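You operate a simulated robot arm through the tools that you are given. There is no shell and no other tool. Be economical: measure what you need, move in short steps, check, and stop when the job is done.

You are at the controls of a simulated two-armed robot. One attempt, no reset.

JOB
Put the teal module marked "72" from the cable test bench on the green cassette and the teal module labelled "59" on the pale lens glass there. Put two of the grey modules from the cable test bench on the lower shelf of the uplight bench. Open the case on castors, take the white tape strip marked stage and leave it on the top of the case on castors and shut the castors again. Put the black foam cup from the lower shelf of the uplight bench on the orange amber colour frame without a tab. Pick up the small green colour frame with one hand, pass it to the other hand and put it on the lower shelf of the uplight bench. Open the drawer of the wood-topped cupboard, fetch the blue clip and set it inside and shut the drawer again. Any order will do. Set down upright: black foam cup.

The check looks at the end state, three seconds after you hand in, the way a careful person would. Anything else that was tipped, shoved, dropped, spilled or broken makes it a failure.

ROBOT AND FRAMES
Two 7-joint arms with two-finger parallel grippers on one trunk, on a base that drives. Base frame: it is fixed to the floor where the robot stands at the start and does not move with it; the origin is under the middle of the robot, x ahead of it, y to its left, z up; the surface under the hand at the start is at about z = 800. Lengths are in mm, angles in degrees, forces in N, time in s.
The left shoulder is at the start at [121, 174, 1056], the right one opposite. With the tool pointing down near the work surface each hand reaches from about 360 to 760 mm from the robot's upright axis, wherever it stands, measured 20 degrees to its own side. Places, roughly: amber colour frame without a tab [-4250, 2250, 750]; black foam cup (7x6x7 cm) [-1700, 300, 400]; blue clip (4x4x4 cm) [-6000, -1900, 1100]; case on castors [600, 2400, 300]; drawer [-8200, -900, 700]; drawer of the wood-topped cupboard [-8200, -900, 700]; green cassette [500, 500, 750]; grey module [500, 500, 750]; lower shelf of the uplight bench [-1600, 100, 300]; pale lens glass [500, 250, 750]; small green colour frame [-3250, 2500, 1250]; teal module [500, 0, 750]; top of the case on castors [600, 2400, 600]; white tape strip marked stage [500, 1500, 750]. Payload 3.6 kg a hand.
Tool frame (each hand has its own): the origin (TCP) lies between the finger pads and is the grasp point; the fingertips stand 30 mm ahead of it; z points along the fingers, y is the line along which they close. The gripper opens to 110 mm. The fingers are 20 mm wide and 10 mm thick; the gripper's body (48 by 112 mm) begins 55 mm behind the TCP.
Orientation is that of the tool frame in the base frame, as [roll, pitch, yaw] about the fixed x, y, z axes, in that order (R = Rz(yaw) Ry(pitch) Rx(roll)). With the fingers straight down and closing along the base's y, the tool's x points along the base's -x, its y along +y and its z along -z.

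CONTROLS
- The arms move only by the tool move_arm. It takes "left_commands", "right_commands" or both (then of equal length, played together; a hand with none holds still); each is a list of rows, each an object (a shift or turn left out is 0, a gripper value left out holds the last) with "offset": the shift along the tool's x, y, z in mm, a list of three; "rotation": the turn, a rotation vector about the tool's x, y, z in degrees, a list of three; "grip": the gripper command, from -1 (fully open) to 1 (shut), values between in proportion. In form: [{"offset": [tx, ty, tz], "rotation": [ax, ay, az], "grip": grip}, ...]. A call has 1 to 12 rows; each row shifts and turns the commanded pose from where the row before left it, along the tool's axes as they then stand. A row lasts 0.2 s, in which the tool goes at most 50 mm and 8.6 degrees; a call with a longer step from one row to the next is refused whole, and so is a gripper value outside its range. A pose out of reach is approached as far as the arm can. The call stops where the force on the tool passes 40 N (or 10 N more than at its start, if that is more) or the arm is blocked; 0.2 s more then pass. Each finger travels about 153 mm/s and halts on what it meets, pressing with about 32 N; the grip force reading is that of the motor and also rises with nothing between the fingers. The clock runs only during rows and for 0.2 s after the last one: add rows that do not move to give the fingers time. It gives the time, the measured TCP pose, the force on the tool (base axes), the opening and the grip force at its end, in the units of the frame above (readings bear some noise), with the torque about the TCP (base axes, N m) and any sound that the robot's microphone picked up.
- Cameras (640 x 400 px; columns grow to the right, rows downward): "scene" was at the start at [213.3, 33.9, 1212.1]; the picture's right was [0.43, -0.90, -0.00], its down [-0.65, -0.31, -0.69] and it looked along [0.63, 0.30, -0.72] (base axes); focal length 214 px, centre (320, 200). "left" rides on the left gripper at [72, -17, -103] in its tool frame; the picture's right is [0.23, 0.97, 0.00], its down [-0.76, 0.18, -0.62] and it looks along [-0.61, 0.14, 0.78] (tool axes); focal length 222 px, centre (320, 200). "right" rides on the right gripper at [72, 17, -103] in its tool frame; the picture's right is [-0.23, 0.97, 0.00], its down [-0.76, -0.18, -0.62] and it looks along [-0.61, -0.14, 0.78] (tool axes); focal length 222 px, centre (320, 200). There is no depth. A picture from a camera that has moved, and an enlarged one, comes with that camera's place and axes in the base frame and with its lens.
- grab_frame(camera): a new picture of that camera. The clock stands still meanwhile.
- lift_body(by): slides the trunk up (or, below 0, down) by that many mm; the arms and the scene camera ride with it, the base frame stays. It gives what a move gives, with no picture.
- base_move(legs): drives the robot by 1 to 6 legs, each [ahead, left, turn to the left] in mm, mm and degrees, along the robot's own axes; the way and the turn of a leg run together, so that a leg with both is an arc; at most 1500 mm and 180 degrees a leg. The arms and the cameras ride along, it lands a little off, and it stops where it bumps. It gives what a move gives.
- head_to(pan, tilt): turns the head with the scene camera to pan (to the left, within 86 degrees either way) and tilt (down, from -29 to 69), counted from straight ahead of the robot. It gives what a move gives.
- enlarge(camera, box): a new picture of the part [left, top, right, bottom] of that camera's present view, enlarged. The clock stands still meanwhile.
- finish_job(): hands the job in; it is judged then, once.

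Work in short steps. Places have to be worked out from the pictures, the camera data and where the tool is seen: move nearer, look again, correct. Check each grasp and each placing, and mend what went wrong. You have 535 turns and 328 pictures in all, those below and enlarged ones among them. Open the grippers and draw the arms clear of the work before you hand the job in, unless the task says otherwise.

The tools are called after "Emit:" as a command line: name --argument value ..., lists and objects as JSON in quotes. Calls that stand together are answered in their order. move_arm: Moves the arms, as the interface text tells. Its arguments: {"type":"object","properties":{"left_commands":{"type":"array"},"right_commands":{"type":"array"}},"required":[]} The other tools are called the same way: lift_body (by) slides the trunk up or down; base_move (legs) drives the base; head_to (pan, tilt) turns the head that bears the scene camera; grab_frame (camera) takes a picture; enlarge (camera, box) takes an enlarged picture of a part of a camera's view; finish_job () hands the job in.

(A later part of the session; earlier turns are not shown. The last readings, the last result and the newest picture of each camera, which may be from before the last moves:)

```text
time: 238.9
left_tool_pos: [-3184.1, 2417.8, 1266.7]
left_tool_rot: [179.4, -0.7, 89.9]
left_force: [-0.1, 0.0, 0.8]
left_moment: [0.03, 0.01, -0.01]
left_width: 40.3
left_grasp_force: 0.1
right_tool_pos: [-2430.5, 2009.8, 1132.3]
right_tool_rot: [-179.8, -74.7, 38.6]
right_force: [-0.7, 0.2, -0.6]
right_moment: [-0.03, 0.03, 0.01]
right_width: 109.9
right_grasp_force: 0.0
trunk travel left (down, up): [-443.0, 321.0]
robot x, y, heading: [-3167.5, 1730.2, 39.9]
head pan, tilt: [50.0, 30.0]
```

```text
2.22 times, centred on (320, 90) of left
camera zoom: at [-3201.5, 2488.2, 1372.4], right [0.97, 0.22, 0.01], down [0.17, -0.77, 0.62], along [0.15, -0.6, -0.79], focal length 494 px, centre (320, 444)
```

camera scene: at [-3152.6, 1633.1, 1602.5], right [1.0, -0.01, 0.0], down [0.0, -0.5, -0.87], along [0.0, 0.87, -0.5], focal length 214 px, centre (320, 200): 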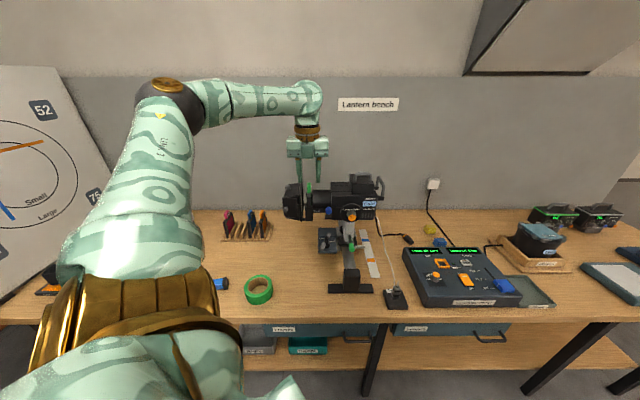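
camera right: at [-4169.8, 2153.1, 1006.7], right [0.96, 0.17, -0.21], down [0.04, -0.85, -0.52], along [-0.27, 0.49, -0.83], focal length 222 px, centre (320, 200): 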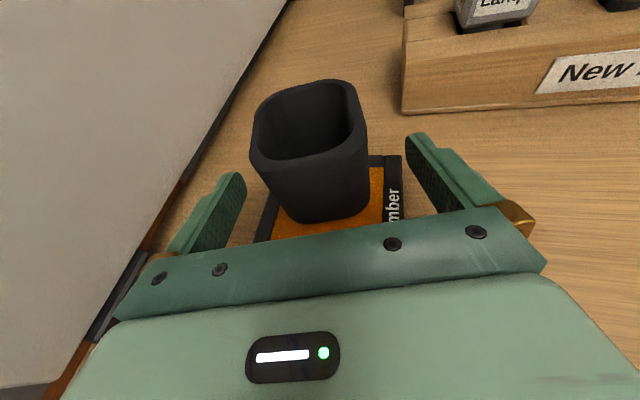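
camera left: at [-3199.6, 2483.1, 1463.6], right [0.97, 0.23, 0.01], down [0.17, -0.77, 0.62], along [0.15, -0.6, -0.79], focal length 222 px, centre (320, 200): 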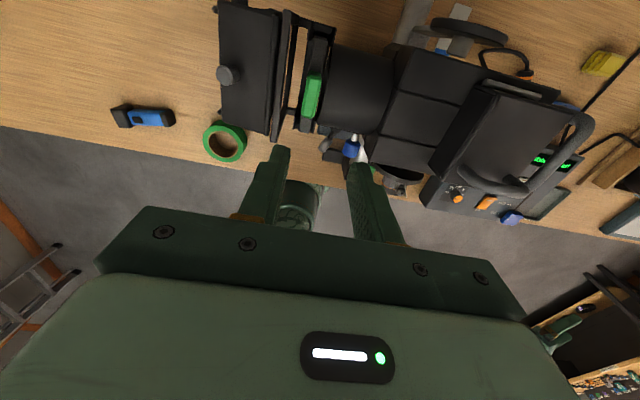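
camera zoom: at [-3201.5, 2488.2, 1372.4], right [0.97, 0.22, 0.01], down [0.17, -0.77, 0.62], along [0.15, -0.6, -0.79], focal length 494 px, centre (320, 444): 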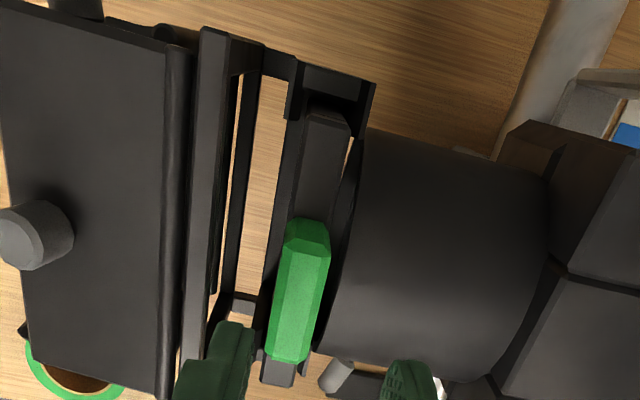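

Left finger is close to the bracket plate; I shift +3 mm in x and lower 20 mm, check, then the rest.

Emit:
move_arm --left_commands '[{"offset": [0, 3, 0]}, {}]'

Emit:
lift_body --by -20

Emit:
enlarge --camera "scene" --box '[280, 150, 350, 220]'

```text
time: 239.6
left_tool_pos: [-3180.1, 2417.4, 1267.1]
left_tool_rot: [179.4, -0.6, 90.0]
left_force: [0.7, -0.9, 0.4]
left_moment: [0.02, 0.01, 0.02]
left_width: 40.2
left_grasp_force: 0.0
right_tool_pos: [-2430.4, 2010.3, 1132.3]
right_tool_rot: [179.9, -74.4, 38.7]
right_force: [0.5, 0.3, 0.4]
right_moment: [-0.02, 0.01, -0.02]
right_width: 110.2
right_grasp_force: 0.0
trunk travel left (down, up): [-443.0, 321.0]
robot x, y, heading: [-3167.8, 1731.8, 39.7]
head pan, tilt: [50.0, 30.0]
```

```text
time: 240.2
left_tool_pos: [-3179.8, 2416.4, 1249.1]
left_tool_rot: [179.4, -1.0, 89.9]
left_force: [-1.4, 3.2, 18.7]
left_moment: [-0.03, 0.4, -0.07]
left_width: 40.2
left_grasp_force: 0.3
right_tool_pos: [-2431.0, 2010.7, 1111.8]
right_tool_rot: [-180.0, -74.6, 38.6]
right_force: [0.8, 0.2, 0.6]
right_moment: [0.02, -0.01, 0.01]
right_width: 109.9
right_grasp_force: 0.0
trunk travel left (down, up): [-423.0, 341.0]
robot x, y, heading: [-3167.9, 1728.3, 39.7]
head pan, tilt: [50.0, 30.0]
```

```text
5.71 times, centred on (315, 185) of scene
camera zoom: at [-3137.9, 1845.3, 1490.1], right [1.0, 0.0, 0.0], down [0.0, -0.5, -0.87], along [0.0, 0.87, -0.5], focal length 1226 px, centre (349, 286)
```

zoom: 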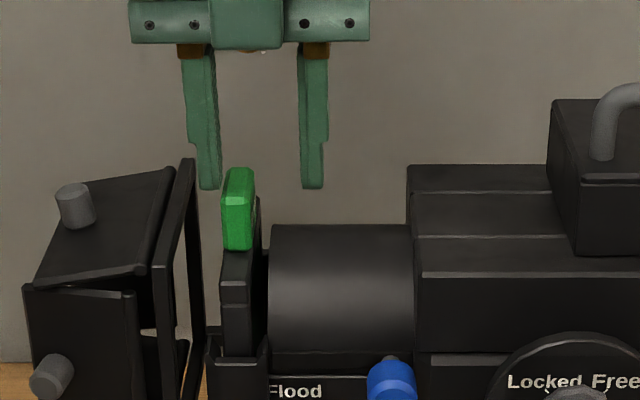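

The left finger caught the tab's top edge; the gap is too tight that way. I lift, rotate the hand 90° and instead grip the tab across its 37 mm width (along y), where there is free room.

Emit:
lift_body --by 45

Emit:
move_arm --left_commands '[{"rotation": [0, 0, 8.5], "grip": -0.45}, {"rotation": [0, 0, 8.5]}, {"rotation": [0, 0, 8.5]}, {"rotation": [0, 0, 8.5]}, {"rotation": [0, 0, 8.5]}, {"rotation": [0, 0, 8.5]}, {"rotation": [0, 0, 8.5]}, {"rotation": [0, 0, 8.5]}, {"rotation": [0, 0, 8.5]}, {"rotation": [0, 0, 8.5]}, {"rotation": [0, 0, 5]}]'

Emit:
enlarge --camera "scene" --box '[270, 140, 360, 220]'

Emit:
grab_frame --camera "left"

```text
time: 241.1
left_tool_pos: [-3179.3, 2417.9, 1291.9]
left_tool_rot: [179.5, -0.6, 90.0]
left_force: [0.4, 0.5, -0.1]
left_moment: [0.02, 0.03, -0.01]
left_width: 39.9
left_grasp_force: 0.1
right_tool_pos: [-2429.6, 2010.9, 1156.4]
right_tool_rot: [179.9, -74.5, 38.8]
right_force: [0.0, -0.6, 0.1]
right_moment: [-0.01, -0.01, 0.0]
right_width: 110.2
right_grasp_force: 0.2
trunk travel left (down, up): [-468.0, 296.0]
robot x, y, heading: [-3164.6, 1731.2, 39.9]
head pan, tilt: [50.0, 30.0]
```

```text
time: 243.5
left_tool_pos: [-3181.9, 2417.9, 1292.1]
left_tool_rot: [-179.2, -0.5, -0.3]
left_force: [0.2, 1.3, -0.2]
left_moment: [0.01, -0.02, 0.02]
left_width: 79.9
left_grasp_force: 0.1
right_tool_pos: [-2429.6, 2010.7, 1157.8]
right_tool_rot: [180.0, -74.5, 38.7]
right_force: [0.5, -0.1, 0.3]
right_moment: [-0.01, -0.01, 0.01]
right_width: 110.1
right_grasp_force: 0.0
trunk travel left (down, up): [-468.0, 296.0]
robot x, y, heading: [-3165.9, 1734.6, 39.8]
head pan, tilt: [50.0, 30.0]
```

```text
5.00 times, centred on (315, 180) of scene
camera zoom: at [-3144.9, 1840.3, 1535.1], right [1.0, 0.0, 0.0], down [0.0, -0.5, -0.87], along [0.0, 0.87, -0.5], focal length 1072 px, centre (345, 300)
```

zoom: 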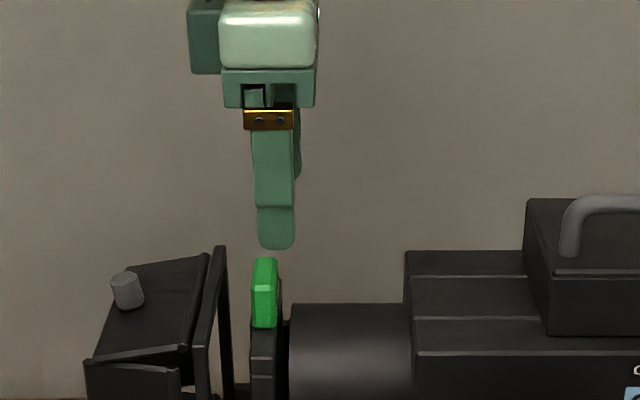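

```text
222 pictures are left
camera left: at [-3109.4, 2433.4, 1397.0], right [0.22, -0.97, -0.01], down [-0.77, -0.18, 0.61], along [-0.6, -0.13, -0.79], focal length 222 px, centre (320, 200)
```

left: 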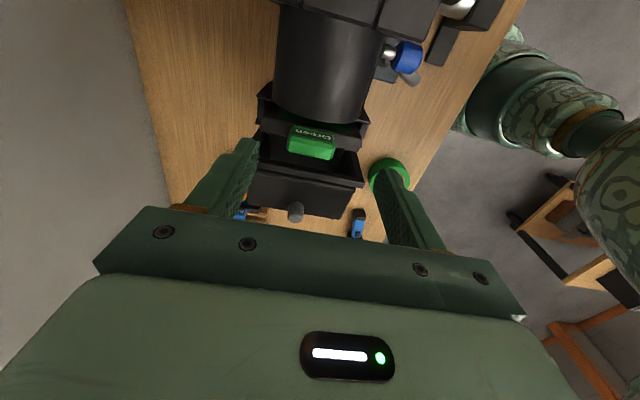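

Shift −9 mm in x to centre on the tab, then lower.

Emit:
move_arm --left_commands '[{"offset": [-9.5, -2, 0]}, {}]'

Emit:
lift_body --by -50

Emit:
enlarge --camera "scene" --box '[270, 130, 360, 220]'

Emit:
grab_frame --camera "left"

```text
time: 244.1
left_tool_pos: [-3190.4, 2419.5, 1291.9]
left_tool_rot: [-179.2, -0.4, 0.0]
left_force: [-0.4, -0.4, 0.5]
left_moment: [-0.02, 0.0, 0.0]
left_width: 79.7
left_grasp_force: 0.0
right_tool_pos: [-2430.4, 2011.2, 1157.1]
right_tool_rot: [-180.0, -74.6, 38.6]
right_force: [-0.8, 0.2, -0.5]
right_moment: [0.03, -0.02, 0.0]
right_width: 110.0
right_grasp_force: 0.1
trunk travel left (down, up): [-468.0, 296.0]
robot x, y, heading: [-3167.1, 1733.4, 40.0]
head pan, tilt: [50.0, 30.0]
```

```text
time: 245.0
left_tool_pos: [-3190.0, 2418.5, 1242.9]
left_tool_rot: [-179.3, -0.6, -0.1]
left_force: [0.0, 0.3, -0.7]
left_moment: [-0.03, 0.01, 0.02]
left_width: 80.0
left_grasp_force: 0.0
right_tool_pos: [-2430.9, 2010.0, 1108.0]
right_tool_rot: [-179.8, -74.7, 38.7]
right_force: [0.9, 0.5, 0.3]
right_moment: [-0.03, -0.01, 0.01]
right_width: 110.0
right_grasp_force: 0.0
trunk travel left (down, up): [-418.0, 346.0]
robot x, y, heading: [-3167.8, 1729.0, 39.7]
head pan, tilt: [50.0, 30.0]
```

```text
4.44 times, centred on (315, 175) of scene
camera zoom: at [-3136.8, 1846.6, 1484.9], right [1.0, 0.0, 0.0], down [0.0, -0.5, -0.87], along [0.0, 0.87, -0.5], focal length 953 px, centre (342, 311)
```

zoom: 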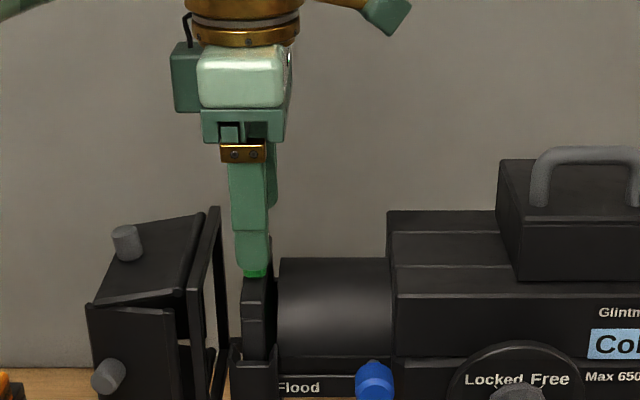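

```text
220 pictures are left
camera left: at [-3118.9, 2434.7, 1347.4], right [0.23, -0.97, -0.01], down [-0.77, -0.18, 0.61], along [-0.6, -0.13, -0.79], focal length 222 px, centre (320, 200)
```

left: 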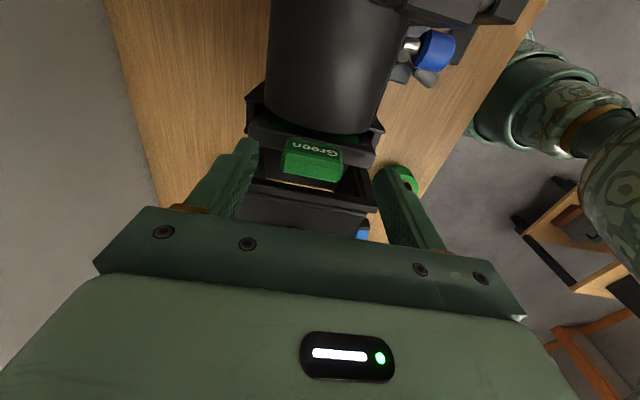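

Good: fingers straddle the tab's width. Lower 13 mm more and close.

Emit:
lift_body --by -13

Emit:
move_arm --left_commands '[{"grip": 1}, {}, {}]'

Emit:
grab_frame --camera "left"

```text
time: 245.6
left_tool_pos: [-3190.3, 2419.8, 1228.1]
left_tool_rot: [-179.3, -0.6, -0.1]
left_force: [0.1, 0.4, 0.2]
left_moment: [-0.02, 0.02, 0.0]
left_width: 79.9
left_grasp_force: 0.1
right_tool_pos: [-2430.2, 2010.7, 1094.4]
right_tool_rot: [-179.8, -74.5, 38.7]
right_force: [-0.9, 0.5, 0.9]
right_moment: [-0.01, -0.01, -0.02]
right_width: 109.8
right_grasp_force: 0.0
trunk travel left (down, up): [-405.0, 359.0]
robot x, y, heading: [-3167.5, 1731.7, 39.7]
head pan, tilt: [50.0, 30.0]
```

```text
time: 246.4
left_tool_pos: [-3189.5, 2420.0, 1228.8]
left_tool_rot: [-179.2, -0.7, -0.1]
left_force: [0.5, 1.7, 3.2]
left_moment: [0.01, 0.04, -0.01]
left_width: 40.9
left_grasp_force: 32.1
right_tool_pos: [-2430.0, 2009.6, 1093.3]
right_tool_rot: [179.9, -74.6, 38.7]
right_force: [0.2, 0.4, -0.5]
right_moment: [-0.03, 0.03, 0.01]
right_width: 110.0
right_grasp_force: 0.0
trunk travel left (down, up): [-405.0, 359.0]
robot x, y, heading: [-3170.2, 1732.2, 39.9]
head pan, tilt: [50.0, 30.0]
```

```text
219 pictures are left
camera left: at [-3118.5, 2434.9, 1334.3], right [0.23, -0.97, -0.01], down [-0.77, -0.18, 0.61], along [-0.6, -0.13, -0.79], focal length 222 px, centre (320, 200)
```

left: 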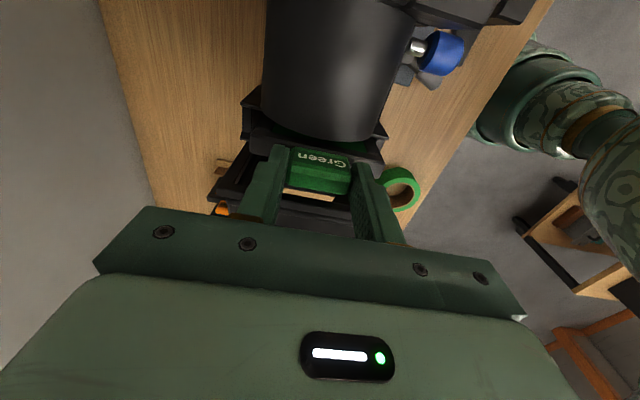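

Tab gripped (41 mm). Lift the frame straight up by trunk.

Emit:
lift_body --by 30

Emit:
lift_body --by 150

Emit:
grab_frame --camera "scene"

```text
time: 247.2
left_tool_pos: [-3190.4, 2419.9, 1258.2]
left_tool_rot: [-179.4, -0.5, -0.1]
left_force: [0.3, 0.1, -0.6]
left_moment: [0.03, 0.0, 0.0]
left_width: 41.0
left_grasp_force: 32.3
right_tool_pos: [-2428.1, 2010.0, 1123.3]
right_tool_rot: [-180.0, -74.6, 38.7]
right_force: [-0.5, -0.4, -0.2]
right_moment: [-0.01, 0.0, 0.0]
right_width: 110.1
right_grasp_force: 0.0
trunk travel left (down, up): [-435.0, 329.0]
robot x, y, heading: [-3166.3, 1729.3, 39.7]
head pan, tilt: [50.0, 30.0]
```

```text
time: 248.9
left_tool_pos: [-3189.5, 2420.1, 1408.7]
left_tool_rot: [-179.4, -0.5, -0.2]
left_force: [-0.5, 0.7, -1.1]
left_moment: [0.03, -0.04, -0.03]
left_width: 40.8
left_grasp_force: 32.2
right_tool_pos: [-2428.8, 2012.5, 1272.9]
right_tool_rot: [180.0, -74.5, 38.8]
right_force: [0.0, -0.3, -0.2]
right_moment: [0.01, 0.01, 0.03]
right_width: 109.9
right_grasp_force: 0.0
trunk travel left (down, up): [-585.0, 179.0]
robot x, y, heading: [-3167.7, 1730.9, 39.8]
head pan, tilt: [50.0, 30.0]
```

```text
218 pictures are left
camera scene: at [-3155.6, 1831.2, 1652.6], right [1.0, 0.0, 0.0], down [0.0, -0.5, -0.87], along [0.0, 0.87, -0.5], focal length 214 px, centre (320, 200)
```

scene: 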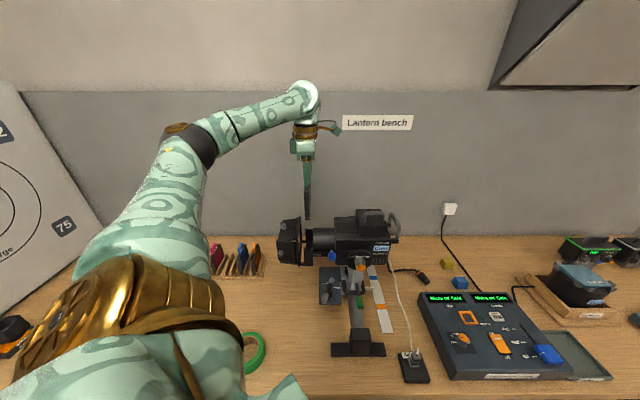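

The frame appears out of the slot; lift 80 mm more, then back away from the bench.

Emit:
lift_body --by 80

Emit:
enlarge --camera "scene" --box '[250, 100, 370, 260]'

```text
time: 250.1
left_tool_pos: [-3189.3, 2419.3, 1488.8]
left_tool_rot: [-179.4, -0.4, -0.2]
left_force: [0.3, 0.2, -1.2]
left_moment: [-0.01, 0.02, -0.01]
left_width: 41.3
left_grasp_force: 32.3
right_tool_pos: [-2430.1, 2012.1, 1353.9]
right_tool_rot: [179.8, -74.6, 38.7]
right_force: [0.1, 0.8, 0.4]
right_moment: [0.03, -0.01, 0.04]
right_width: 109.8
right_grasp_force: 0.0
trunk travel left (down, up): [-665.0, 99.0]
robot x, y, heading: [-3166.2, 1733.5, 39.9]
head pan, tilt: [50.0, 30.0]
```

```text
2.50 times, centred on (310, 180) of scene
camera zoom: at [-3158.0, 1829.2, 1732.7], right [1.0, 0.0, 0.0], down [0.0, -0.5, -0.87], along [0.0, 0.87, -0.5], focal length 536 px, centre (345, 250)
```

zoom: 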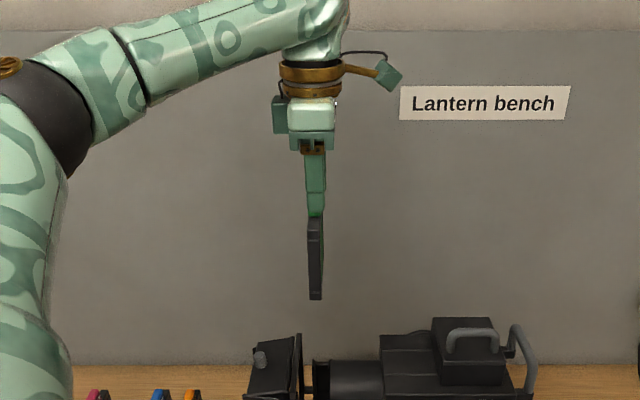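

The frame is clear. I back away from the bench into free space for the handover.

Emit:
base_move --legs '[[-386, -460, 0]]'

Emit:
move_arm --right_commands '[{"rotation": [0, 7.7, 0]}, {"rotation": [0, 7.7, 0]}, {}, {}, {}, {}]' --left_commands '[{"rotation": [0, 0, -8]}, {"rotation": [0, 0, -8]}, {"rotation": [0, 0, -8]}, {"rotation": [0, 0, -8]}, {"rotation": [0, 0, -8]}, {}]'

```text
time: 253.5
left_tool_pos: [-3192.7, 1819.9, 1488.8]
left_tool_rot: [-179.4, -0.6, -0.5]
left_force: [-0.3, 0.2, -0.7]
left_moment: [0.02, -0.04, -0.04]
left_width: 40.9
left_grasp_force: 32.1
right_tool_pos: [-2435.6, 1407.1, 1353.4]
right_tool_rot: [179.8, -74.6, 38.5]
right_force: [0.5, 0.4, -0.1]
right_moment: [0.02, -0.04, -0.04]
right_width: 110.1
right_grasp_force: 0.0
trunk travel left (down, up): [-665.0, 99.0]
robot x, y, heading: [-3172.1, 1132.2, 39.6]
head pan, tilt: [50.0, 30.0]
```

```text
time: 254.9
left_tool_pos: [-3192.2, 1819.9, 1488.6]
left_tool_rot: [-179.9, -0.9, 39.6]
left_force: [-0.1, 0.8, 0.0]
left_moment: [-0.02, -0.01, 0.01]
left_width: 40.8
left_grasp_force: 32.0
right_tool_pos: [-2435.2, 1405.8, 1353.6]
right_tool_rot: [133.6, -89.9, 84.8]
right_force: [0.1, -1.5, -0.9]
right_moment: [-0.01, 0.0, 0.0]
right_width: 109.9
right_grasp_force: 0.1
trunk travel left (down, up): [-665.0, 99.0]
robot x, y, heading: [-3173.2, 1132.8, 39.4]
head pan, tilt: [50.0, 30.0]
```

Now swing the right hand inward to point left toward the frame's near edge.

Emit:
move_arm --right_commands '[{"offset": [0, -42, -26.5], "rotation": [7.5, 0, 0]}, {"offset": [0, -45, -20.8], "rotation": [7.5, 0, 0]}, {"offset": [0, -47, -14.7], "rotation": [7.5, 0, 0]}, {"offset": [0, -48.5, -8.4], "rotation": [7.5, 0, 0]}, {"offset": [0, -49.5, -1.9], "rotation": [7.5, 0, 0]}, {"offset": [0, -49, 4.6], "rotation": [7.5, 0, 0]}, {"offset": [0, -48, 11], "rotation": [7.5, 0, 0]}, {"offset": [0, -46, 17.2], "rotation": [7.5, 0, 0]}, {"offset": [0, -43.5, 23.1], "rotation": [7.5, 0, 0]}, {"offset": [0, -40, 28.7], "rotation": [7.5, 0, 0]}, {"offset": [0, -36, 33], "rotation": [7.5, 0, 0]}, {"offset": [0, -31, 37], "rotation": [7.5, 0, 0]}]'

Emit:
head_to --pan 25 --tilt 35

Emit:
grab_frame --camera "scene"

Emit:
grab_frame --camera "right"

```text
time: 257.5
left_tool_pos: [-3193.5, 1821.0, 1487.6]
left_tool_rot: [-180.0, -0.9, 39.4]
left_force: [-0.8, 1.0, -1.1]
left_moment: [0.0, -0.03, -0.02]
left_width: 41.0
left_grasp_force: 32.3
right_tool_pos: [-2994.5, 1605.7, 1352.9]
right_tool_rot: [144.9, -89.8, 163.5]
right_force: [0.0, -0.2, 0.7]
right_moment: [-0.02, 0.03, -0.01]
right_width: 109.9
right_grasp_force: 0.0
trunk travel left (down, up): [-665.0, 99.0]
robot x, y, heading: [-3174.1, 1134.6, 39.2]
head pan, tilt: [50.0, 30.0]
```

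```text
time: 258.4
left_tool_pos: [-3192.8, 1818.8, 1488.9]
left_tool_rot: [-179.8, -0.9, 39.5]
left_force: [-0.9, -0.9, 0.2]
left_moment: [-0.01, -0.04, 0.0]
left_width: 41.0
left_grasp_force: 31.9
right_tool_pos: [-2992.0, 1604.0, 1353.6]
right_tool_rot: [-134.9, -89.9, 83.1]
right_force: [0.2, 0.7, 0.3]
right_moment: [-0.01, 0.0, -0.01]
right_width: 110.0
right_grasp_force: 0.0
trunk travel left (down, up): [-665.0, 99.0]
robot x, y, heading: [-3173.8, 1132.1, 39.4]
head pan, tilt: [25.0, 35.0]
```

```text
216 pictures are left
camera scene: at [-3127.1, 1217.3, 1725.1], right [0.9, -0.43, 0.0], down [-0.25, -0.52, -0.82], along [0.35, 0.74, -0.57], focal length 214 px, centre (320, 200)
```

scene: 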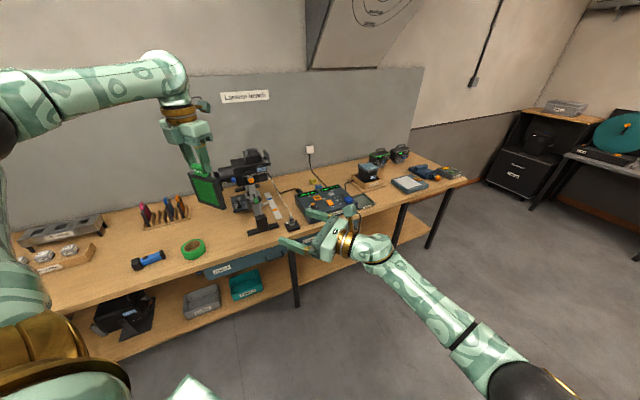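

```text
215 pictures are left
camera right: at [-2913.7, 1532.2, 1425.0], right [0.76, 0.6, -0.23], down [0.25, -0.6, -0.76], along [-0.6, 0.53, -0.61], focal length 222 px, centre (320, 200)
```

right: 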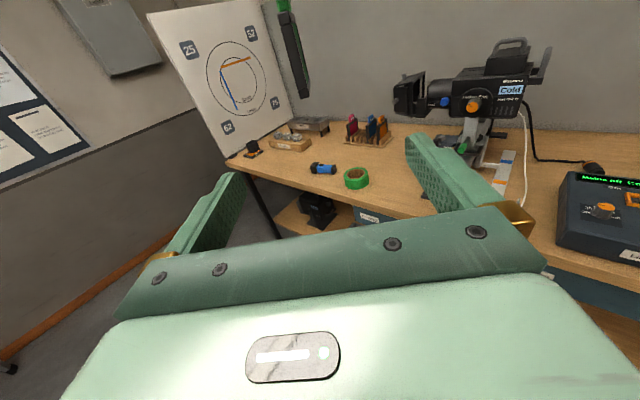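

Both hands are in place: the frame's near edge is ~238 mm ahead of the right TCP. I align (−24 in tool y, +37 up) and advance 185 mm, then look.

Emit:
move_arm --right_commands '[{"offset": [37, -24, 0]}, {"offset": [0, 0, 46]}, {"offset": [0, 0, 46]}, {"offset": [0, 0, 46]}, {"offset": [0, 0, 46]}, {}]'

Emit:
grab_frame --camera "right"

Emit:
grab_frame --camera "scene"

```text
time: 259.8
left_tool_pos: [-3193.3, 1820.9, 1487.7]
left_tool_rot: [-179.8, -0.8, 39.6]
left_force: [1.3, 0.2, -0.5]
left_moment: [-0.04, 0.02, -0.02]
left_width: 40.7
left_grasp_force: 31.9
right_tool_pos: [-3069.8, 1661.8, 1390.5]
right_tool_rot: [162.3, -89.8, 146.0]
right_force: [0.7, 0.4, 0.3]
right_moment: [-0.03, -0.02, 0.02]
right_width: 110.4
right_grasp_force: 0.0
right hand out of reach, approached as far as the arm can: row 4, 5
trunk travel left (down, up): [-665.0, 99.0]
robot x, y, heading: [-3171.7, 1130.9, 39.6]
head pan, tilt: [25.0, 35.0]
```

```text
214 pictures are left
camera right: at [-2991.5, 1590.4, 1461.2], right [0.76, 0.6, -0.23], down [0.25, -0.6, -0.76], along [-0.6, 0.53, -0.61], focal length 222 px, centre (320, 200)
```

right: 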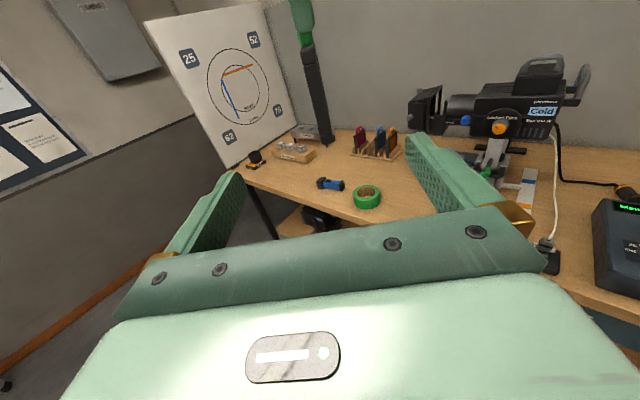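

```text
213 pictures are left
camera scene: at [-3128.5, 1218.8, 1725.0], right [0.9, -0.43, 0.0], down [-0.25, -0.52, -0.82], along [0.35, 0.74, -0.57], focal length 214 px, centre (320, 200)
```

scene: 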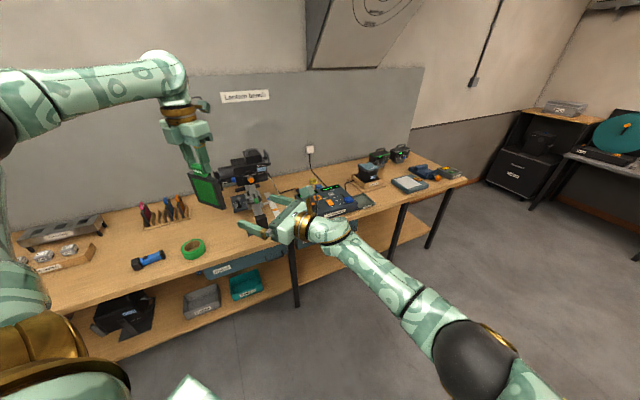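

Right is at its reach limit; I bring the left hand with the frame inward toward it.

Emit:
move_arm --left_commands '[{"offset": [0, 35, 0]}, {"offset": [0, 35, 0]}, {"offset": [0, 30, 0]}, {}]'

Emit:
grab_frame --camera "right"

```text
time: 260.8
left_tool_pos: [-3128.2, 1742.4, 1487.7]
left_tool_rot: [-179.9, -1.0, 39.6]
left_force: [-0.6, -0.6, -1.0]
left_moment: [-0.01, 0.0, -0.01]
left_width: 40.9
left_grasp_force: 32.4
right_tool_pos: [-3068.9, 1661.1, 1390.8]
right_tool_rot: [164.5, -89.9, 143.9]
right_force: [-0.5, -0.8, 0.9]
right_moment: [0.04, 0.0, 0.03]
right_width: 109.8
right_grasp_force: 0.0
trunk travel left (down, up): [-665.0, 99.0]
robot x, y, heading: [-3172.3, 1131.2, 39.3]
head pan, tilt: [25.0, 35.0]
```

```text
212 pictures are left
camera right: at [-2990.8, 1589.7, 1461.2], right [0.76, 0.6, -0.23], down [0.25, -0.6, -0.76], along [-0.6, 0.53, -0.61], focal length 222 px, centre (320, 200)
```

right: 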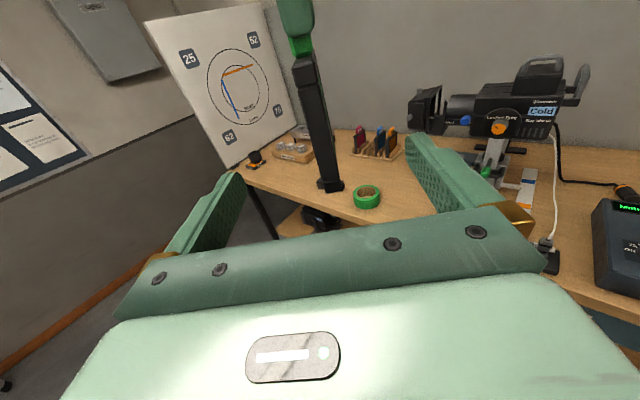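

The frame is edge-on, centred between the right fingers. I bring it 38 mm further in.

Emit:
move_arm --left_commands '[{"offset": [0, 19, 0]}, {"offset": [0, 19, 0]}, {}]'

Emit:
grab_frame --camera "right"

Emit:
grab_frame --camera "left"

```text
time: 261.6
left_tool_pos: [-3105.1, 1713.2, 1486.6]
left_tool_rot: [-179.8, -0.9, 39.6]
left_force: [0.0, -0.4, -0.2]
left_moment: [0.03, -0.01, -0.03]
left_width: 41.1
left_grasp_force: 32.4
right_tool_pos: [-3068.6, 1661.5, 1390.3]
right_tool_rot: [163.9, -89.9, 144.3]
right_force: [-0.6, -0.9, 1.0]
right_moment: [0.0, -0.01, -0.02]
right_width: 110.0
right_grasp_force: 0.0
trunk travel left (down, up): [-665.0, 99.0]
robot x, y, heading: [-3176.0, 1131.7, 39.3]
head pan, tilt: [25.0, 35.0]
```

```text
211 pictures are left
camera right: at [-2991.0, 1589.9, 1461.2], right [0.76, 0.6, -0.23], down [0.25, -0.6, -0.76], along [-0.6, 0.53, -0.61], focal length 222 px, centre (320, 200)
```

right: 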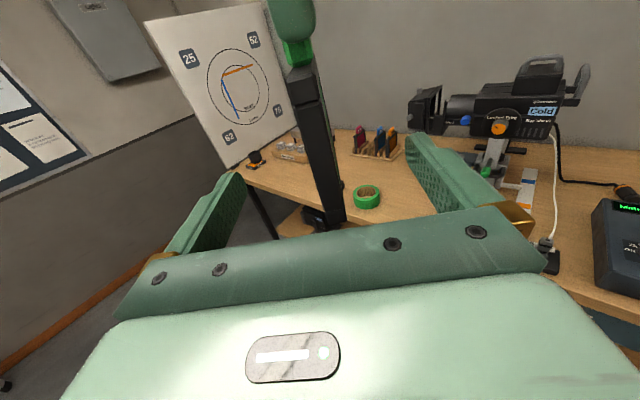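

```text
210 pictures are left
camera left: at [-3061.4, 1771.3, 1592.8], right [0.8, -0.61, 0.0], down [-0.48, -0.63, 0.61], along [-0.37, -0.49, -0.79], focal length 222 px, centre (320, 200)
```

left: 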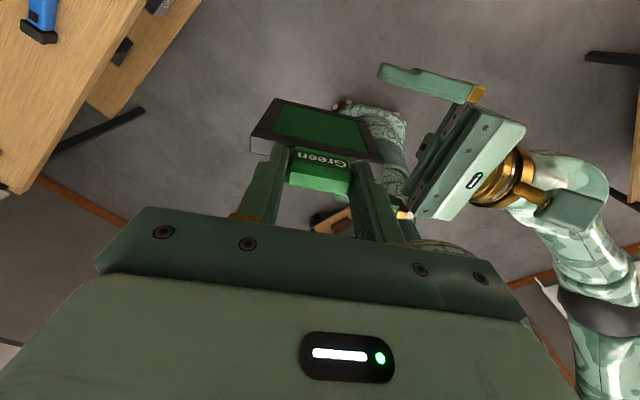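

Aligned. Bring in 8 mm more and close the right gripper.

Emit:
move_arm --left_commands '[{"offset": [0, 8, 0]}, {}, {}, {}, {}]' --right_commands '[{}, {"grip": 1}, {}, {}, {}]'

Emit:
grab_frame --camera "left"

```text
time: 262.8
left_tool_pos: [-3100.8, 1706.5, 1487.5]
left_tool_rot: [-179.9, -0.8, 39.5]
left_force: [-7.2, -12.6, 0.2]
left_moment: [-0.8, 0.68, -0.45]
left_width: 41.1
left_grasp_force: 32.4
right_tool_pos: [-3067.1, 1661.8, 1389.9]
right_tool_rot: [168.5, -89.8, 139.7]
right_force: [6.9, 12.0, -1.0]
right_moment: [-0.41, -0.05, -0.18]
right_width: 14.1
right_grasp_force: 32.0
trunk travel left (down, up): [-665.0, 99.0]
robot x, y, heading: [-3175.3, 1129.3, 39.4]
head pan, tilt: [25.0, 35.0]
```

```text
209 pictures are left
camera left: at [-3056.1, 1764.7, 1593.2], right [0.79, -0.61, 0.0], down [-0.48, -0.63, 0.61], along [-0.37, -0.49, -0.79], focal length 222 px, centre (320, 200)
```

left: 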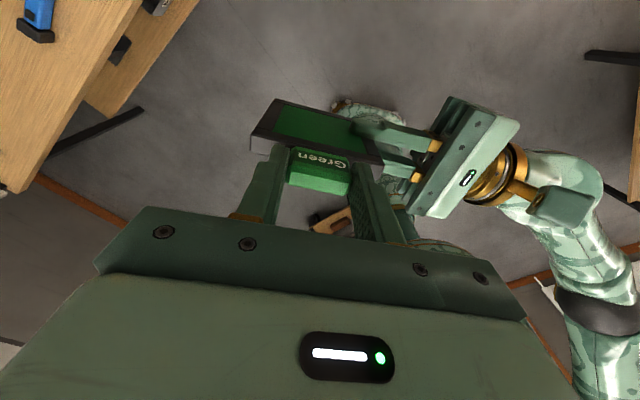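

Right hand holds the frame (14 mm). Now open the left hand and rise off.

Emit:
move_arm --left_commands '[{"grip": -1}, {}, {}, {"offset": [0, 0, -30]}, {"offset": [0, 0, -30]}, {"offset": [0, -30, -20]}, {"offset": [0, -40, 0]}, {"offset": [0, -40, 0]}]'

Emit:
grab_frame --camera "right"

Emit:
grab_frame --camera "scene"

```text
time: 264.6
left_tool_pos: [-3171.3, 1792.4, 1566.6]
left_tool_rot: [-179.8, -0.8, 39.6]
left_force: [0.3, 0.3, 1.0]
left_moment: [-0.01, -0.01, 0.01]
left_width: 109.6
left_grasp_force: 0.0
right_tool_pos: [-3069.7, 1662.0, 1389.8]
right_tool_rot: [171.8, -89.9, 136.5]
right_force: [-0.6, 0.4, 0.1]
right_moment: [-0.08, -0.05, -0.03]
right_width: 13.7
right_grasp_force: 31.9
trunk travel left (down, up): [-665.0, 99.0]
robot x, y, heading: [-3176.2, 1129.1, 39.4]
head pan, tilt: [25.0, 35.0]
```

```text
208 pictures are left
camera right: at [-2990.9, 1590.1, 1461.1], right [0.76, 0.6, -0.23], down [0.25, -0.6, -0.76], along [-0.6, 0.53, -0.61], focal length 222 px, centre (320, 200)
```

right: 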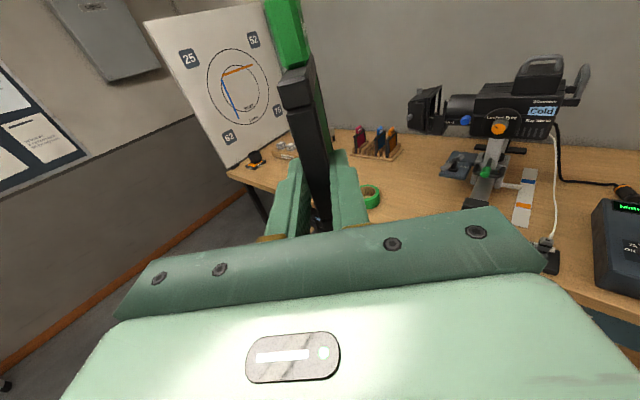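

```text
207 pictures are left
camera scene: at [-3128.0, 1218.5, 1725.0], right [0.9, -0.43, 0.0], down [-0.25, -0.52, -0.82], along [0.35, 0.74, -0.57], focal length 214 px, centre (320, 200)
```

scene: 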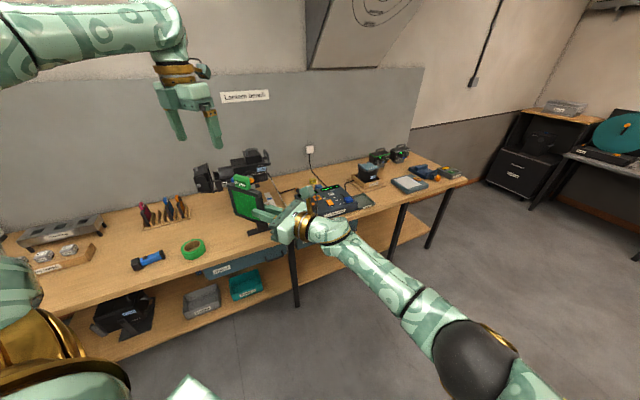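

The handover worked. I swing the right hand back to pointing forward with the frame.

Emit:
move_arm --right_commands '[{"offset": [0, 26, -42], "rotation": [-7.5, 0, 0]}, {"offset": [0, 31, -38], "rotation": [-7.5, 0, 0]}, {"offset": [0, 36, -33.7], "rotation": [-7.5, 0, 0]}, {"offset": [0, 40, -28.7], "rotation": [-7.5, 0, 0]}, {"offset": [0, 43.5, -23.1], "rotation": [-7.5, 0, 0]}, {"offset": [0, 46, -17.2], "rotation": [-7.5, 0, 0]}, {"offset": [0, 48, -11], "rotation": [-7.5, 0, 0]}, {"offset": [0, 49, -4.6], "rotation": [-7.5, 0, 0]}, {"offset": [0, 49, 1.9], "rotation": [-7.5, 0, 0]}, {"offset": [0, 48.5, 8.4], "rotation": [-7.5, 0, 0]}, {"offset": [0, 47, 14.7], "rotation": [-7.5, 0, 0]}, {"offset": [0, 45, 20.8], "rotation": [-7.5, 0, 0]}]'

Emit:
grab_frame --camera "scene"

```text
time: 267.2
left_tool_pos: [-3170.1, 1789.8, 1568.6]
left_tool_rot: [-179.8, -0.8, 39.5]
left_force: [0.7, 0.2, -0.7]
left_moment: [0.04, 0.05, 0.02]
left_width: 110.1
left_grasp_force: 0.1
right_tool_pos: [-2511.1, 1462.5, 1389.5]
right_tool_rot: [-172.2, -89.9, 30.4]
right_force: [0.4, 0.5, 0.3]
right_moment: [0.0, 0.03, 0.03]
right_width: 13.9
right_grasp_force: 31.5
trunk travel left (down, up): [-665.0, 99.0]
robot x, y, heading: [-3172.1, 1128.8, 39.5]
head pan, tilt: [25.0, 35.0]
```

```text
206 pictures are left
camera scene: at [-3126.3, 1217.8, 1725.0], right [0.9, -0.43, 0.0], down [-0.25, -0.52, -0.82], along [0.35, 0.74, -0.57], focal length 214 px, centre (320, 200)
```

scene: 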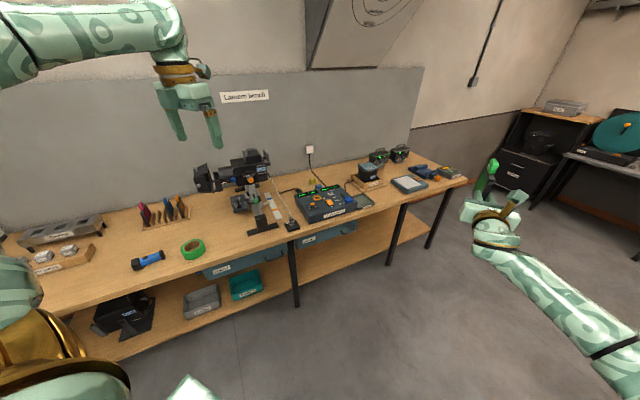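

Now roll the right hand −90° so the frame lies horizontal.

Emit:
move_arm --right_commands '[{"rotation": [0, 0, -8.5]}, {"rotation": [0, 0, -8.5]}, {"rotation": [0, 0, -8.5]}, {"rotation": [0, 0, -8.5]}, {"rotation": [0, 0, -8.5]}, {"rotation": [0, 0, -8.5]}, {"rotation": [0, 0, -8.5]}, {"rotation": [0, 0, -8.5]}, {"rotation": [0, 0, -8.5]}, {"rotation": [0, 0, -8.5]}, {"rotation": [0, 0, -5]}]'

Emit:
grab_frame --camera "right"

```text
time: 269.6
left_tool_pos: [-3171.3, 1790.3, 1568.2]
left_tool_rot: [-179.9, -0.8, 39.5]
left_force: [0.1, -0.3, 0.4]
left_moment: [-0.01, -0.02, 0.04]
left_width: 110.2
left_grasp_force: 0.0
right_tool_pos: [-2510.5, 1462.7, 1389.7]
right_tool_rot: [90.0, 0.2, 128.3]
right_force: [0.1, 0.9, -0.2]
right_moment: [-0.04, 0.01, -0.03]
right_width: 14.1
right_grasp_force: 32.3
trunk travel left (down, up): [-665.0, 99.0]
robot x, y, heading: [-3173.7, 1127.0, 39.5]
head pan, tilt: [25.0, 35.0]
```

```text
205 pictures are left
camera right: at [-2636.2, 1454.4, 1404.9], right [0.14, -0.18, 0.97], down [-0.02, -0.98, -0.18], along [0.99, 0.01, -0.14], focal length 222 px, centre (320, 200)
```

right: 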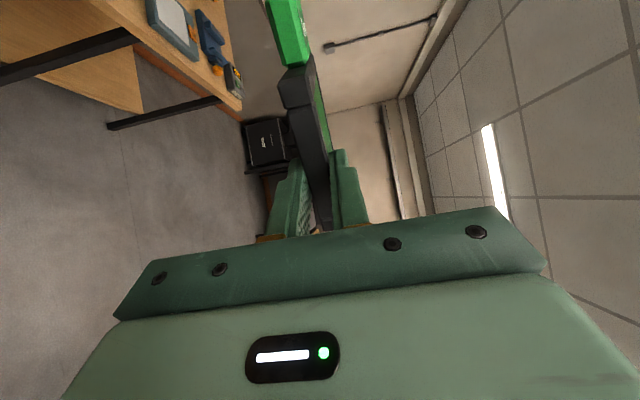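

Frame is level. I drive along the aisle to the front of the uplight bench.

Emit:
base_move --legs '[[0, 0, -39.5], [1400, 0, 0], [1300, 0, 0]]'

Emit:
base_move --legs '[[0, 0, 180], [0, 880, 0]]'

Emit:
lift_body --by -400

Emit:
lift_body --by -260

Emit:
head_to --pan -15 --tilt 35

Emit:
grab_frame --camera "scene"

```text
time: 284.6
left_tool_pos: [-42.0, 1613.6, 1568.6]
left_tool_rot: [-179.8, -0.8, -0.5]
left_force: [-0.4, 1.0, -0.4]
left_moment: [-0.04, 0.0, 0.01]
left_width: 110.1
left_grasp_force: 0.0
right_tool_pos: [254.4, 939.9, 1390.1]
right_tool_rot: [90.0, 0.0, 88.5]
right_force: [0.0, 0.5, -0.5]
right_moment: [-0.02, 0.03, -0.02]
right_width: 14.1
right_grasp_force: 32.0
trunk travel left (down, up): [-665.0, 99.0]
robot x, y, heading: [-466.6, 1112.2, -0.0]
head pan, tilt: [25.0, 35.0]
```

```text
time: 296.6
left_tool_pos: [-929.7, -272.2, 1568.1]
left_tool_rot: [-179.8, -0.7, 178.5]
left_force: [-1.0, 0.3, 0.5]
left_moment: [-0.01, -0.01, 0.0]
left_width: 109.8
left_grasp_force: 0.1
right_tool_pos: [-1210.7, 408.9, 1389.0]
right_tool_rot: [89.9, -0.1, -92.7]
right_force: [0.5, -0.3, -0.3]
right_moment: [-0.03, 0.0, 0.0]
right_width: 14.0
right_grasp_force: 32.3
trunk travel left (down, up): [-665.0, 99.0]
robot x, y, heading: [-493.0, 220.0, 178.2]
head pan, tilt: [25.0, 35.0]
```

```text
time: 300.4
left_tool_pos: [-927.8, -271.6, 1168.7]
left_tool_rot: [-179.9, -0.8, 178.5]
left_force: [0.5, -0.8, -0.3]
left_moment: [-0.01, 0.0, 0.01]
left_width: 110.2
left_grasp_force: 0.0
right_tool_pos: [-1211.0, 405.9, 989.3]
right_tool_rot: [90.0, 0.1, -92.7]
right_force: [-0.7, 0.0, -0.5]
right_moment: [0.04, -0.04, 0.0]
right_width: 14.1
right_grasp_force: 32.0
trunk travel left (down, up): [-265.0, 499.0]
robot x, y, heading: [-490.0, 223.1, 178.2]
head pan, tilt: [25.0, 35.0]
```

```text
time: 303.1
left_tool_pos: [-928.6, -273.1, 909.8]
left_tool_rot: [-179.4, -1.2, 178.4]
left_force: [0.7, -0.7, -0.6]
left_moment: [0.0, -0.05, 0.0]
left_width: 110.2
left_grasp_force: 0.0
right_tool_pos: [-1210.2, 407.6, 730.7]
right_tool_rot: [90.0, -0.1, -93.0]
right_force: [4.4, 1.8, 7.6]
right_moment: [-0.39, 0.75, 0.09]
right_width: 19.1
right_grasp_force: 31.9
trunk travel left (down, up): [-5.0, 759.0]
robot x, y, heading: [-492.5, 223.7, 178.6]
head pan, tilt: [25.0, 35.0]
```

```text
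time: 304.1
left_tool_pos: [-929.7, -273.8, 910.3]
left_tool_rot: [-179.4, -1.1, 178.4]
left_force: [0.2, 0.0, 0.6]
left_moment: [0.0, 0.05, -0.03]
left_width: 109.8
left_grasp_force: 0.0
right_tool_pos: [-1210.4, 406.7, 731.2]
right_tool_rot: [90.0, 0.0, -92.7]
right_force: [4.3, 2.0, 7.6]
right_moment: [-0.42, 0.75, 0.09]
right_width: 18.9
right_grasp_force: 31.8
trunk travel left (down, up): [-5.0, 759.0]
robot x, y, heading: [-496.3, 221.0, 178.4]
head pan, tilt: [-15.0, 35.0]
```

```text
204 pictures are left
camera scene: at [-824.1, 252.8, 1045.6], right [0.28, 0.96, 0.0], down [0.55, -0.16, -0.82], along [-0.79, 0.23, -0.57], focal length 214 px, centre (320, 200)
```

scene: 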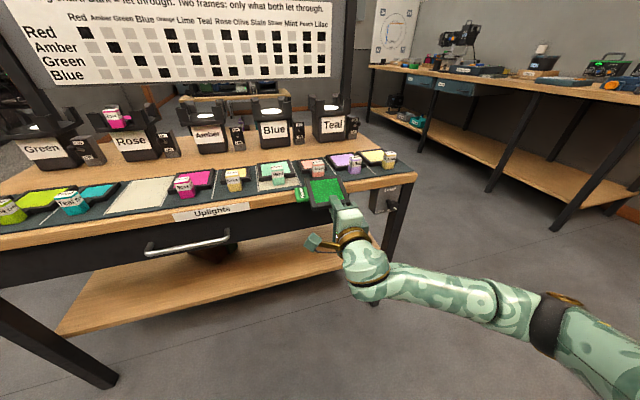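

The frame came down on the bench's front edge. I lift again at once and look.

Emit:
lift_body --by 60

Emit:
enlarge --camera "scene" --box '[150, 120, 430, 300]'

Emit:
grab_frame --camera "right"

```text
time: 305.1
left_tool_pos: [-929.5, -274.0, 968.2]
left_tool_rot: [-179.4, -1.0, 178.4]
left_force: [-0.3, 0.8, -0.6]
left_moment: [0.0, -0.02, 0.0]
left_width: 110.0
left_grasp_force: 0.0
right_tool_pos: [-1212.3, 407.3, 787.9]
right_tool_rot: [90.3, 0.1, -92.7]
right_force: [0.1, -0.8, -1.0]
right_moment: [-0.01, -0.03, 0.05]
right_width: 14.0
right_grasp_force: 32.4
trunk travel left (down, up): [-65.0, 699.0]
robot x, y, heading: [-492.8, 221.8, 178.4]
head pan, tilt: [-15.0, 35.0]
```

```text
2.22 times, centred on (290, 210) of scene
camera zoom: at [-787.9, 251.7, 1109.8], right [0.29, 0.96, 0.0], down [0.55, -0.16, -0.82], along [-0.78, 0.23, -0.57], focal length 477 px, centre (387, 178)
```

zoom: 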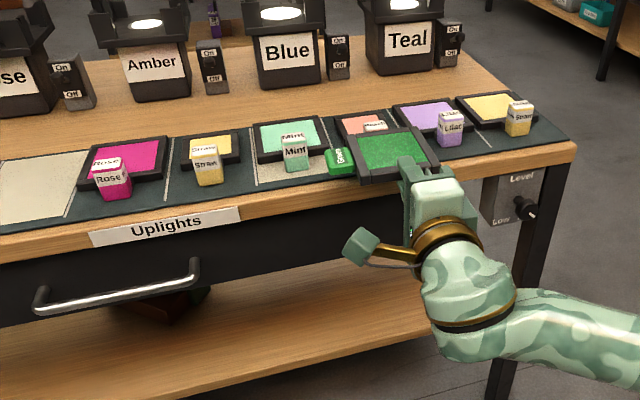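

```text
202 pictures are left
camera right: at [-1111.2, 329.4, 803.3], right [0.01, 0.23, 0.97], down [0.66, 0.73, -0.18], along [-0.75, 0.64, -0.14], focal length 222 px, centre (320, 200)
```

right: 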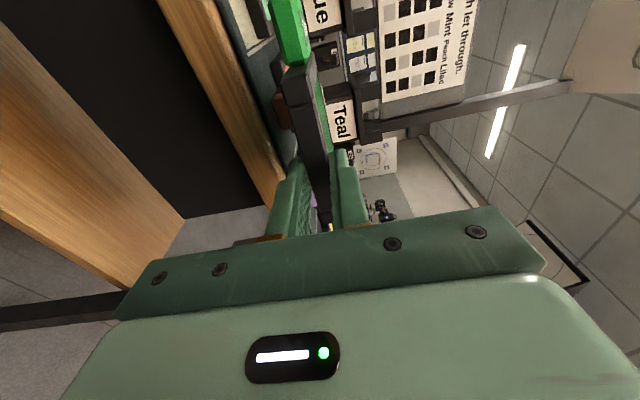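

Frame is fine in the grip. I back off 250 mm and check the bench top.

Emit:
base_move --legs '[[-250, 0, 1.5]]'

Emit:
enlarge --camera "scene" --box '[150, 110, 430, 290]'

```text
time: 306.9
left_tool_pos: [-667.1, -289.8, 968.4]
left_tool_rot: [-179.5, -1.0, 180.0]
left_force: [-0.2, -0.1, -0.4]
left_moment: [-0.01, 0.0, 0.01]
left_width: 109.8
left_grasp_force: 0.0
right_tool_pos: [-966.2, 385.1, 790.6]
right_tool_rot: [90.0, 0.0, -91.2]
right_force: [0.3, -0.3, 0.3]
right_moment: [0.01, -0.04, 0.02]
right_width: 14.0
right_grasp_force: 32.1
trunk travel left (down, up): [-65.0, 699.0]
robot x, y, heading: [-243.8, 220.3, 179.8]
head pan, tilt: [-15.0, 35.0]
```

```text
2.22 times, centred on (290, 200) of scene
camera zoom: at [-537.7, 240.2, 1110.4], right [0.26, 0.97, 0.0], down [0.55, -0.15, -0.82], along [-0.79, 0.21, -0.57], focal length 477 px, centre (387, 200)
```

zoom: 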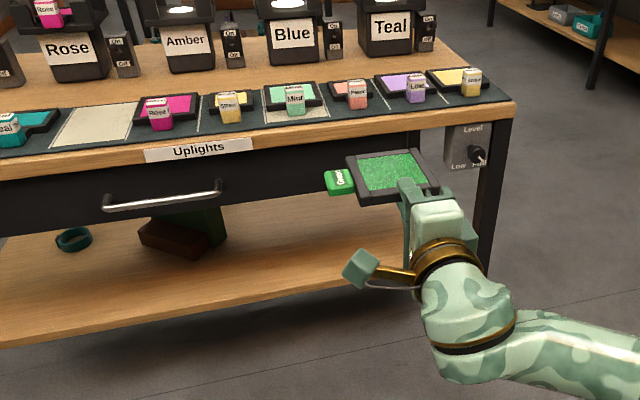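

Bench items are undisturbed. Lower trunk and arm to shelf height in the free space.

Emit:
lift_body --by -60

Emit:
move_arm --right_commands '[{"offset": [0, -45, 0]}, {"offset": [0, -45, 0]}, {"offset": [0, -45, 0]}, {"offset": [0, -45, 0]}, {"offset": [0, -45, 0]}, {"offset": [0, -45, 0]}, {"offset": [0, -45, 0]}, {"offset": [0, -40, 0]}]'

Emit:
grab_frame --camera "scene"

```text
time: 307.9
left_tool_pos: [-666.0, -289.9, 909.9]
left_tool_rot: [-179.3, -1.1, 179.8]
left_force: [0.4, 0.2, -1.1]
left_moment: [0.01, 0.01, 0.01]
left_width: 110.0
left_grasp_force: 0.1
right_tool_pos: [-966.4, 385.3, 730.4]
right_tool_rot: [90.0, 0.1, -91.1]
right_force: [0.5, -1.4, -0.6]
right_moment: [0.03, -0.08, 0.03]
right_width: 13.8
right_grasp_force: 31.8
trunk travel left (down, up): [-5.0, 759.0]
robot x, y, heading: [-247.4, 222.3, 179.9]
head pan, tilt: [-15.0, 35.0]
```

```text
time: 309.7
left_tool_pos: [-668.1, -289.0, 908.7]
left_tool_rot: [-179.4, -1.1, 179.9]
left_force: [-0.4, 0.1, 0.6]
left_moment: [-0.03, 0.01, -0.01]
left_width: 110.1
left_grasp_force: 0.0
right_tool_pos: [-964.7, 382.0, 384.1]
right_tool_rot: [90.1, -0.1, -90.9]
right_force: [0.8, -0.6, -0.1]
right_moment: [0.02, -0.07, 0.01]
right_width: 14.0
right_grasp_force: 31.9
right hand out of reach, approached as far as the arm can: row 8
trunk travel left (down, up): [-5.0, 759.0]
robot x, y, heading: [-245.3, 220.0, 179.8]
head pan, tilt: [-15.0, 35.0]
```

```text
200 pictures are left
camera scene: at [-576.4, 240.7, 1045.2], right [0.26, 0.97, 0.0], down [0.55, -0.15, -0.82], along [-0.79, 0.21, -0.57], focal length 214 px, centre (320, 200)
```

scene: 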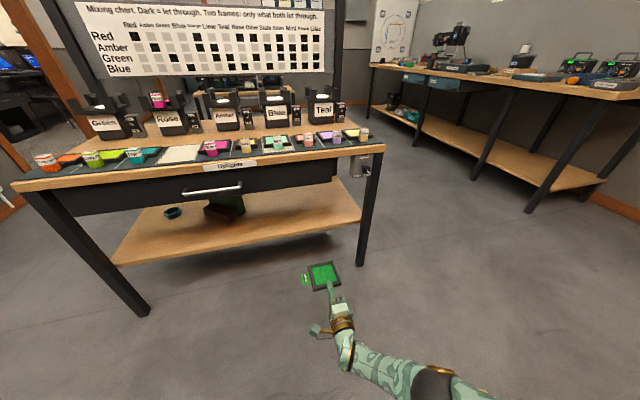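

Pull back 40 mm and lower another 28 mm.

Emit:
move_arm --right_commands '[{"offset": [0, 0, -25]}, {"offset": [0, -14, -25]}, {"offset": [0, -14, 0]}, {}]'

```text
time: 310.7
left_tool_pos: [-667.0, -289.1, 908.0]
left_tool_rot: [-179.3, -1.1, 179.9]
left_force: [0.2, -0.5, -0.6]
left_moment: [0.02, 0.02, 0.0]
left_width: 110.1
left_grasp_force: 0.1
right_tool_pos: [-916.4, 382.9, 357.4]
right_tool_rot: [90.0, 0.1, -91.2]
right_force: [-0.2, -0.5, -0.1]
right_moment: [0.0, -0.05, 0.01]
right_width: 14.2
right_grasp_force: 31.8
trunk travel left (down, up): [-5.0, 759.0]
robot x, y, heading: [-243.8, 218.9, 179.8]
head pan, tilt: [-15.0, 35.0]
```

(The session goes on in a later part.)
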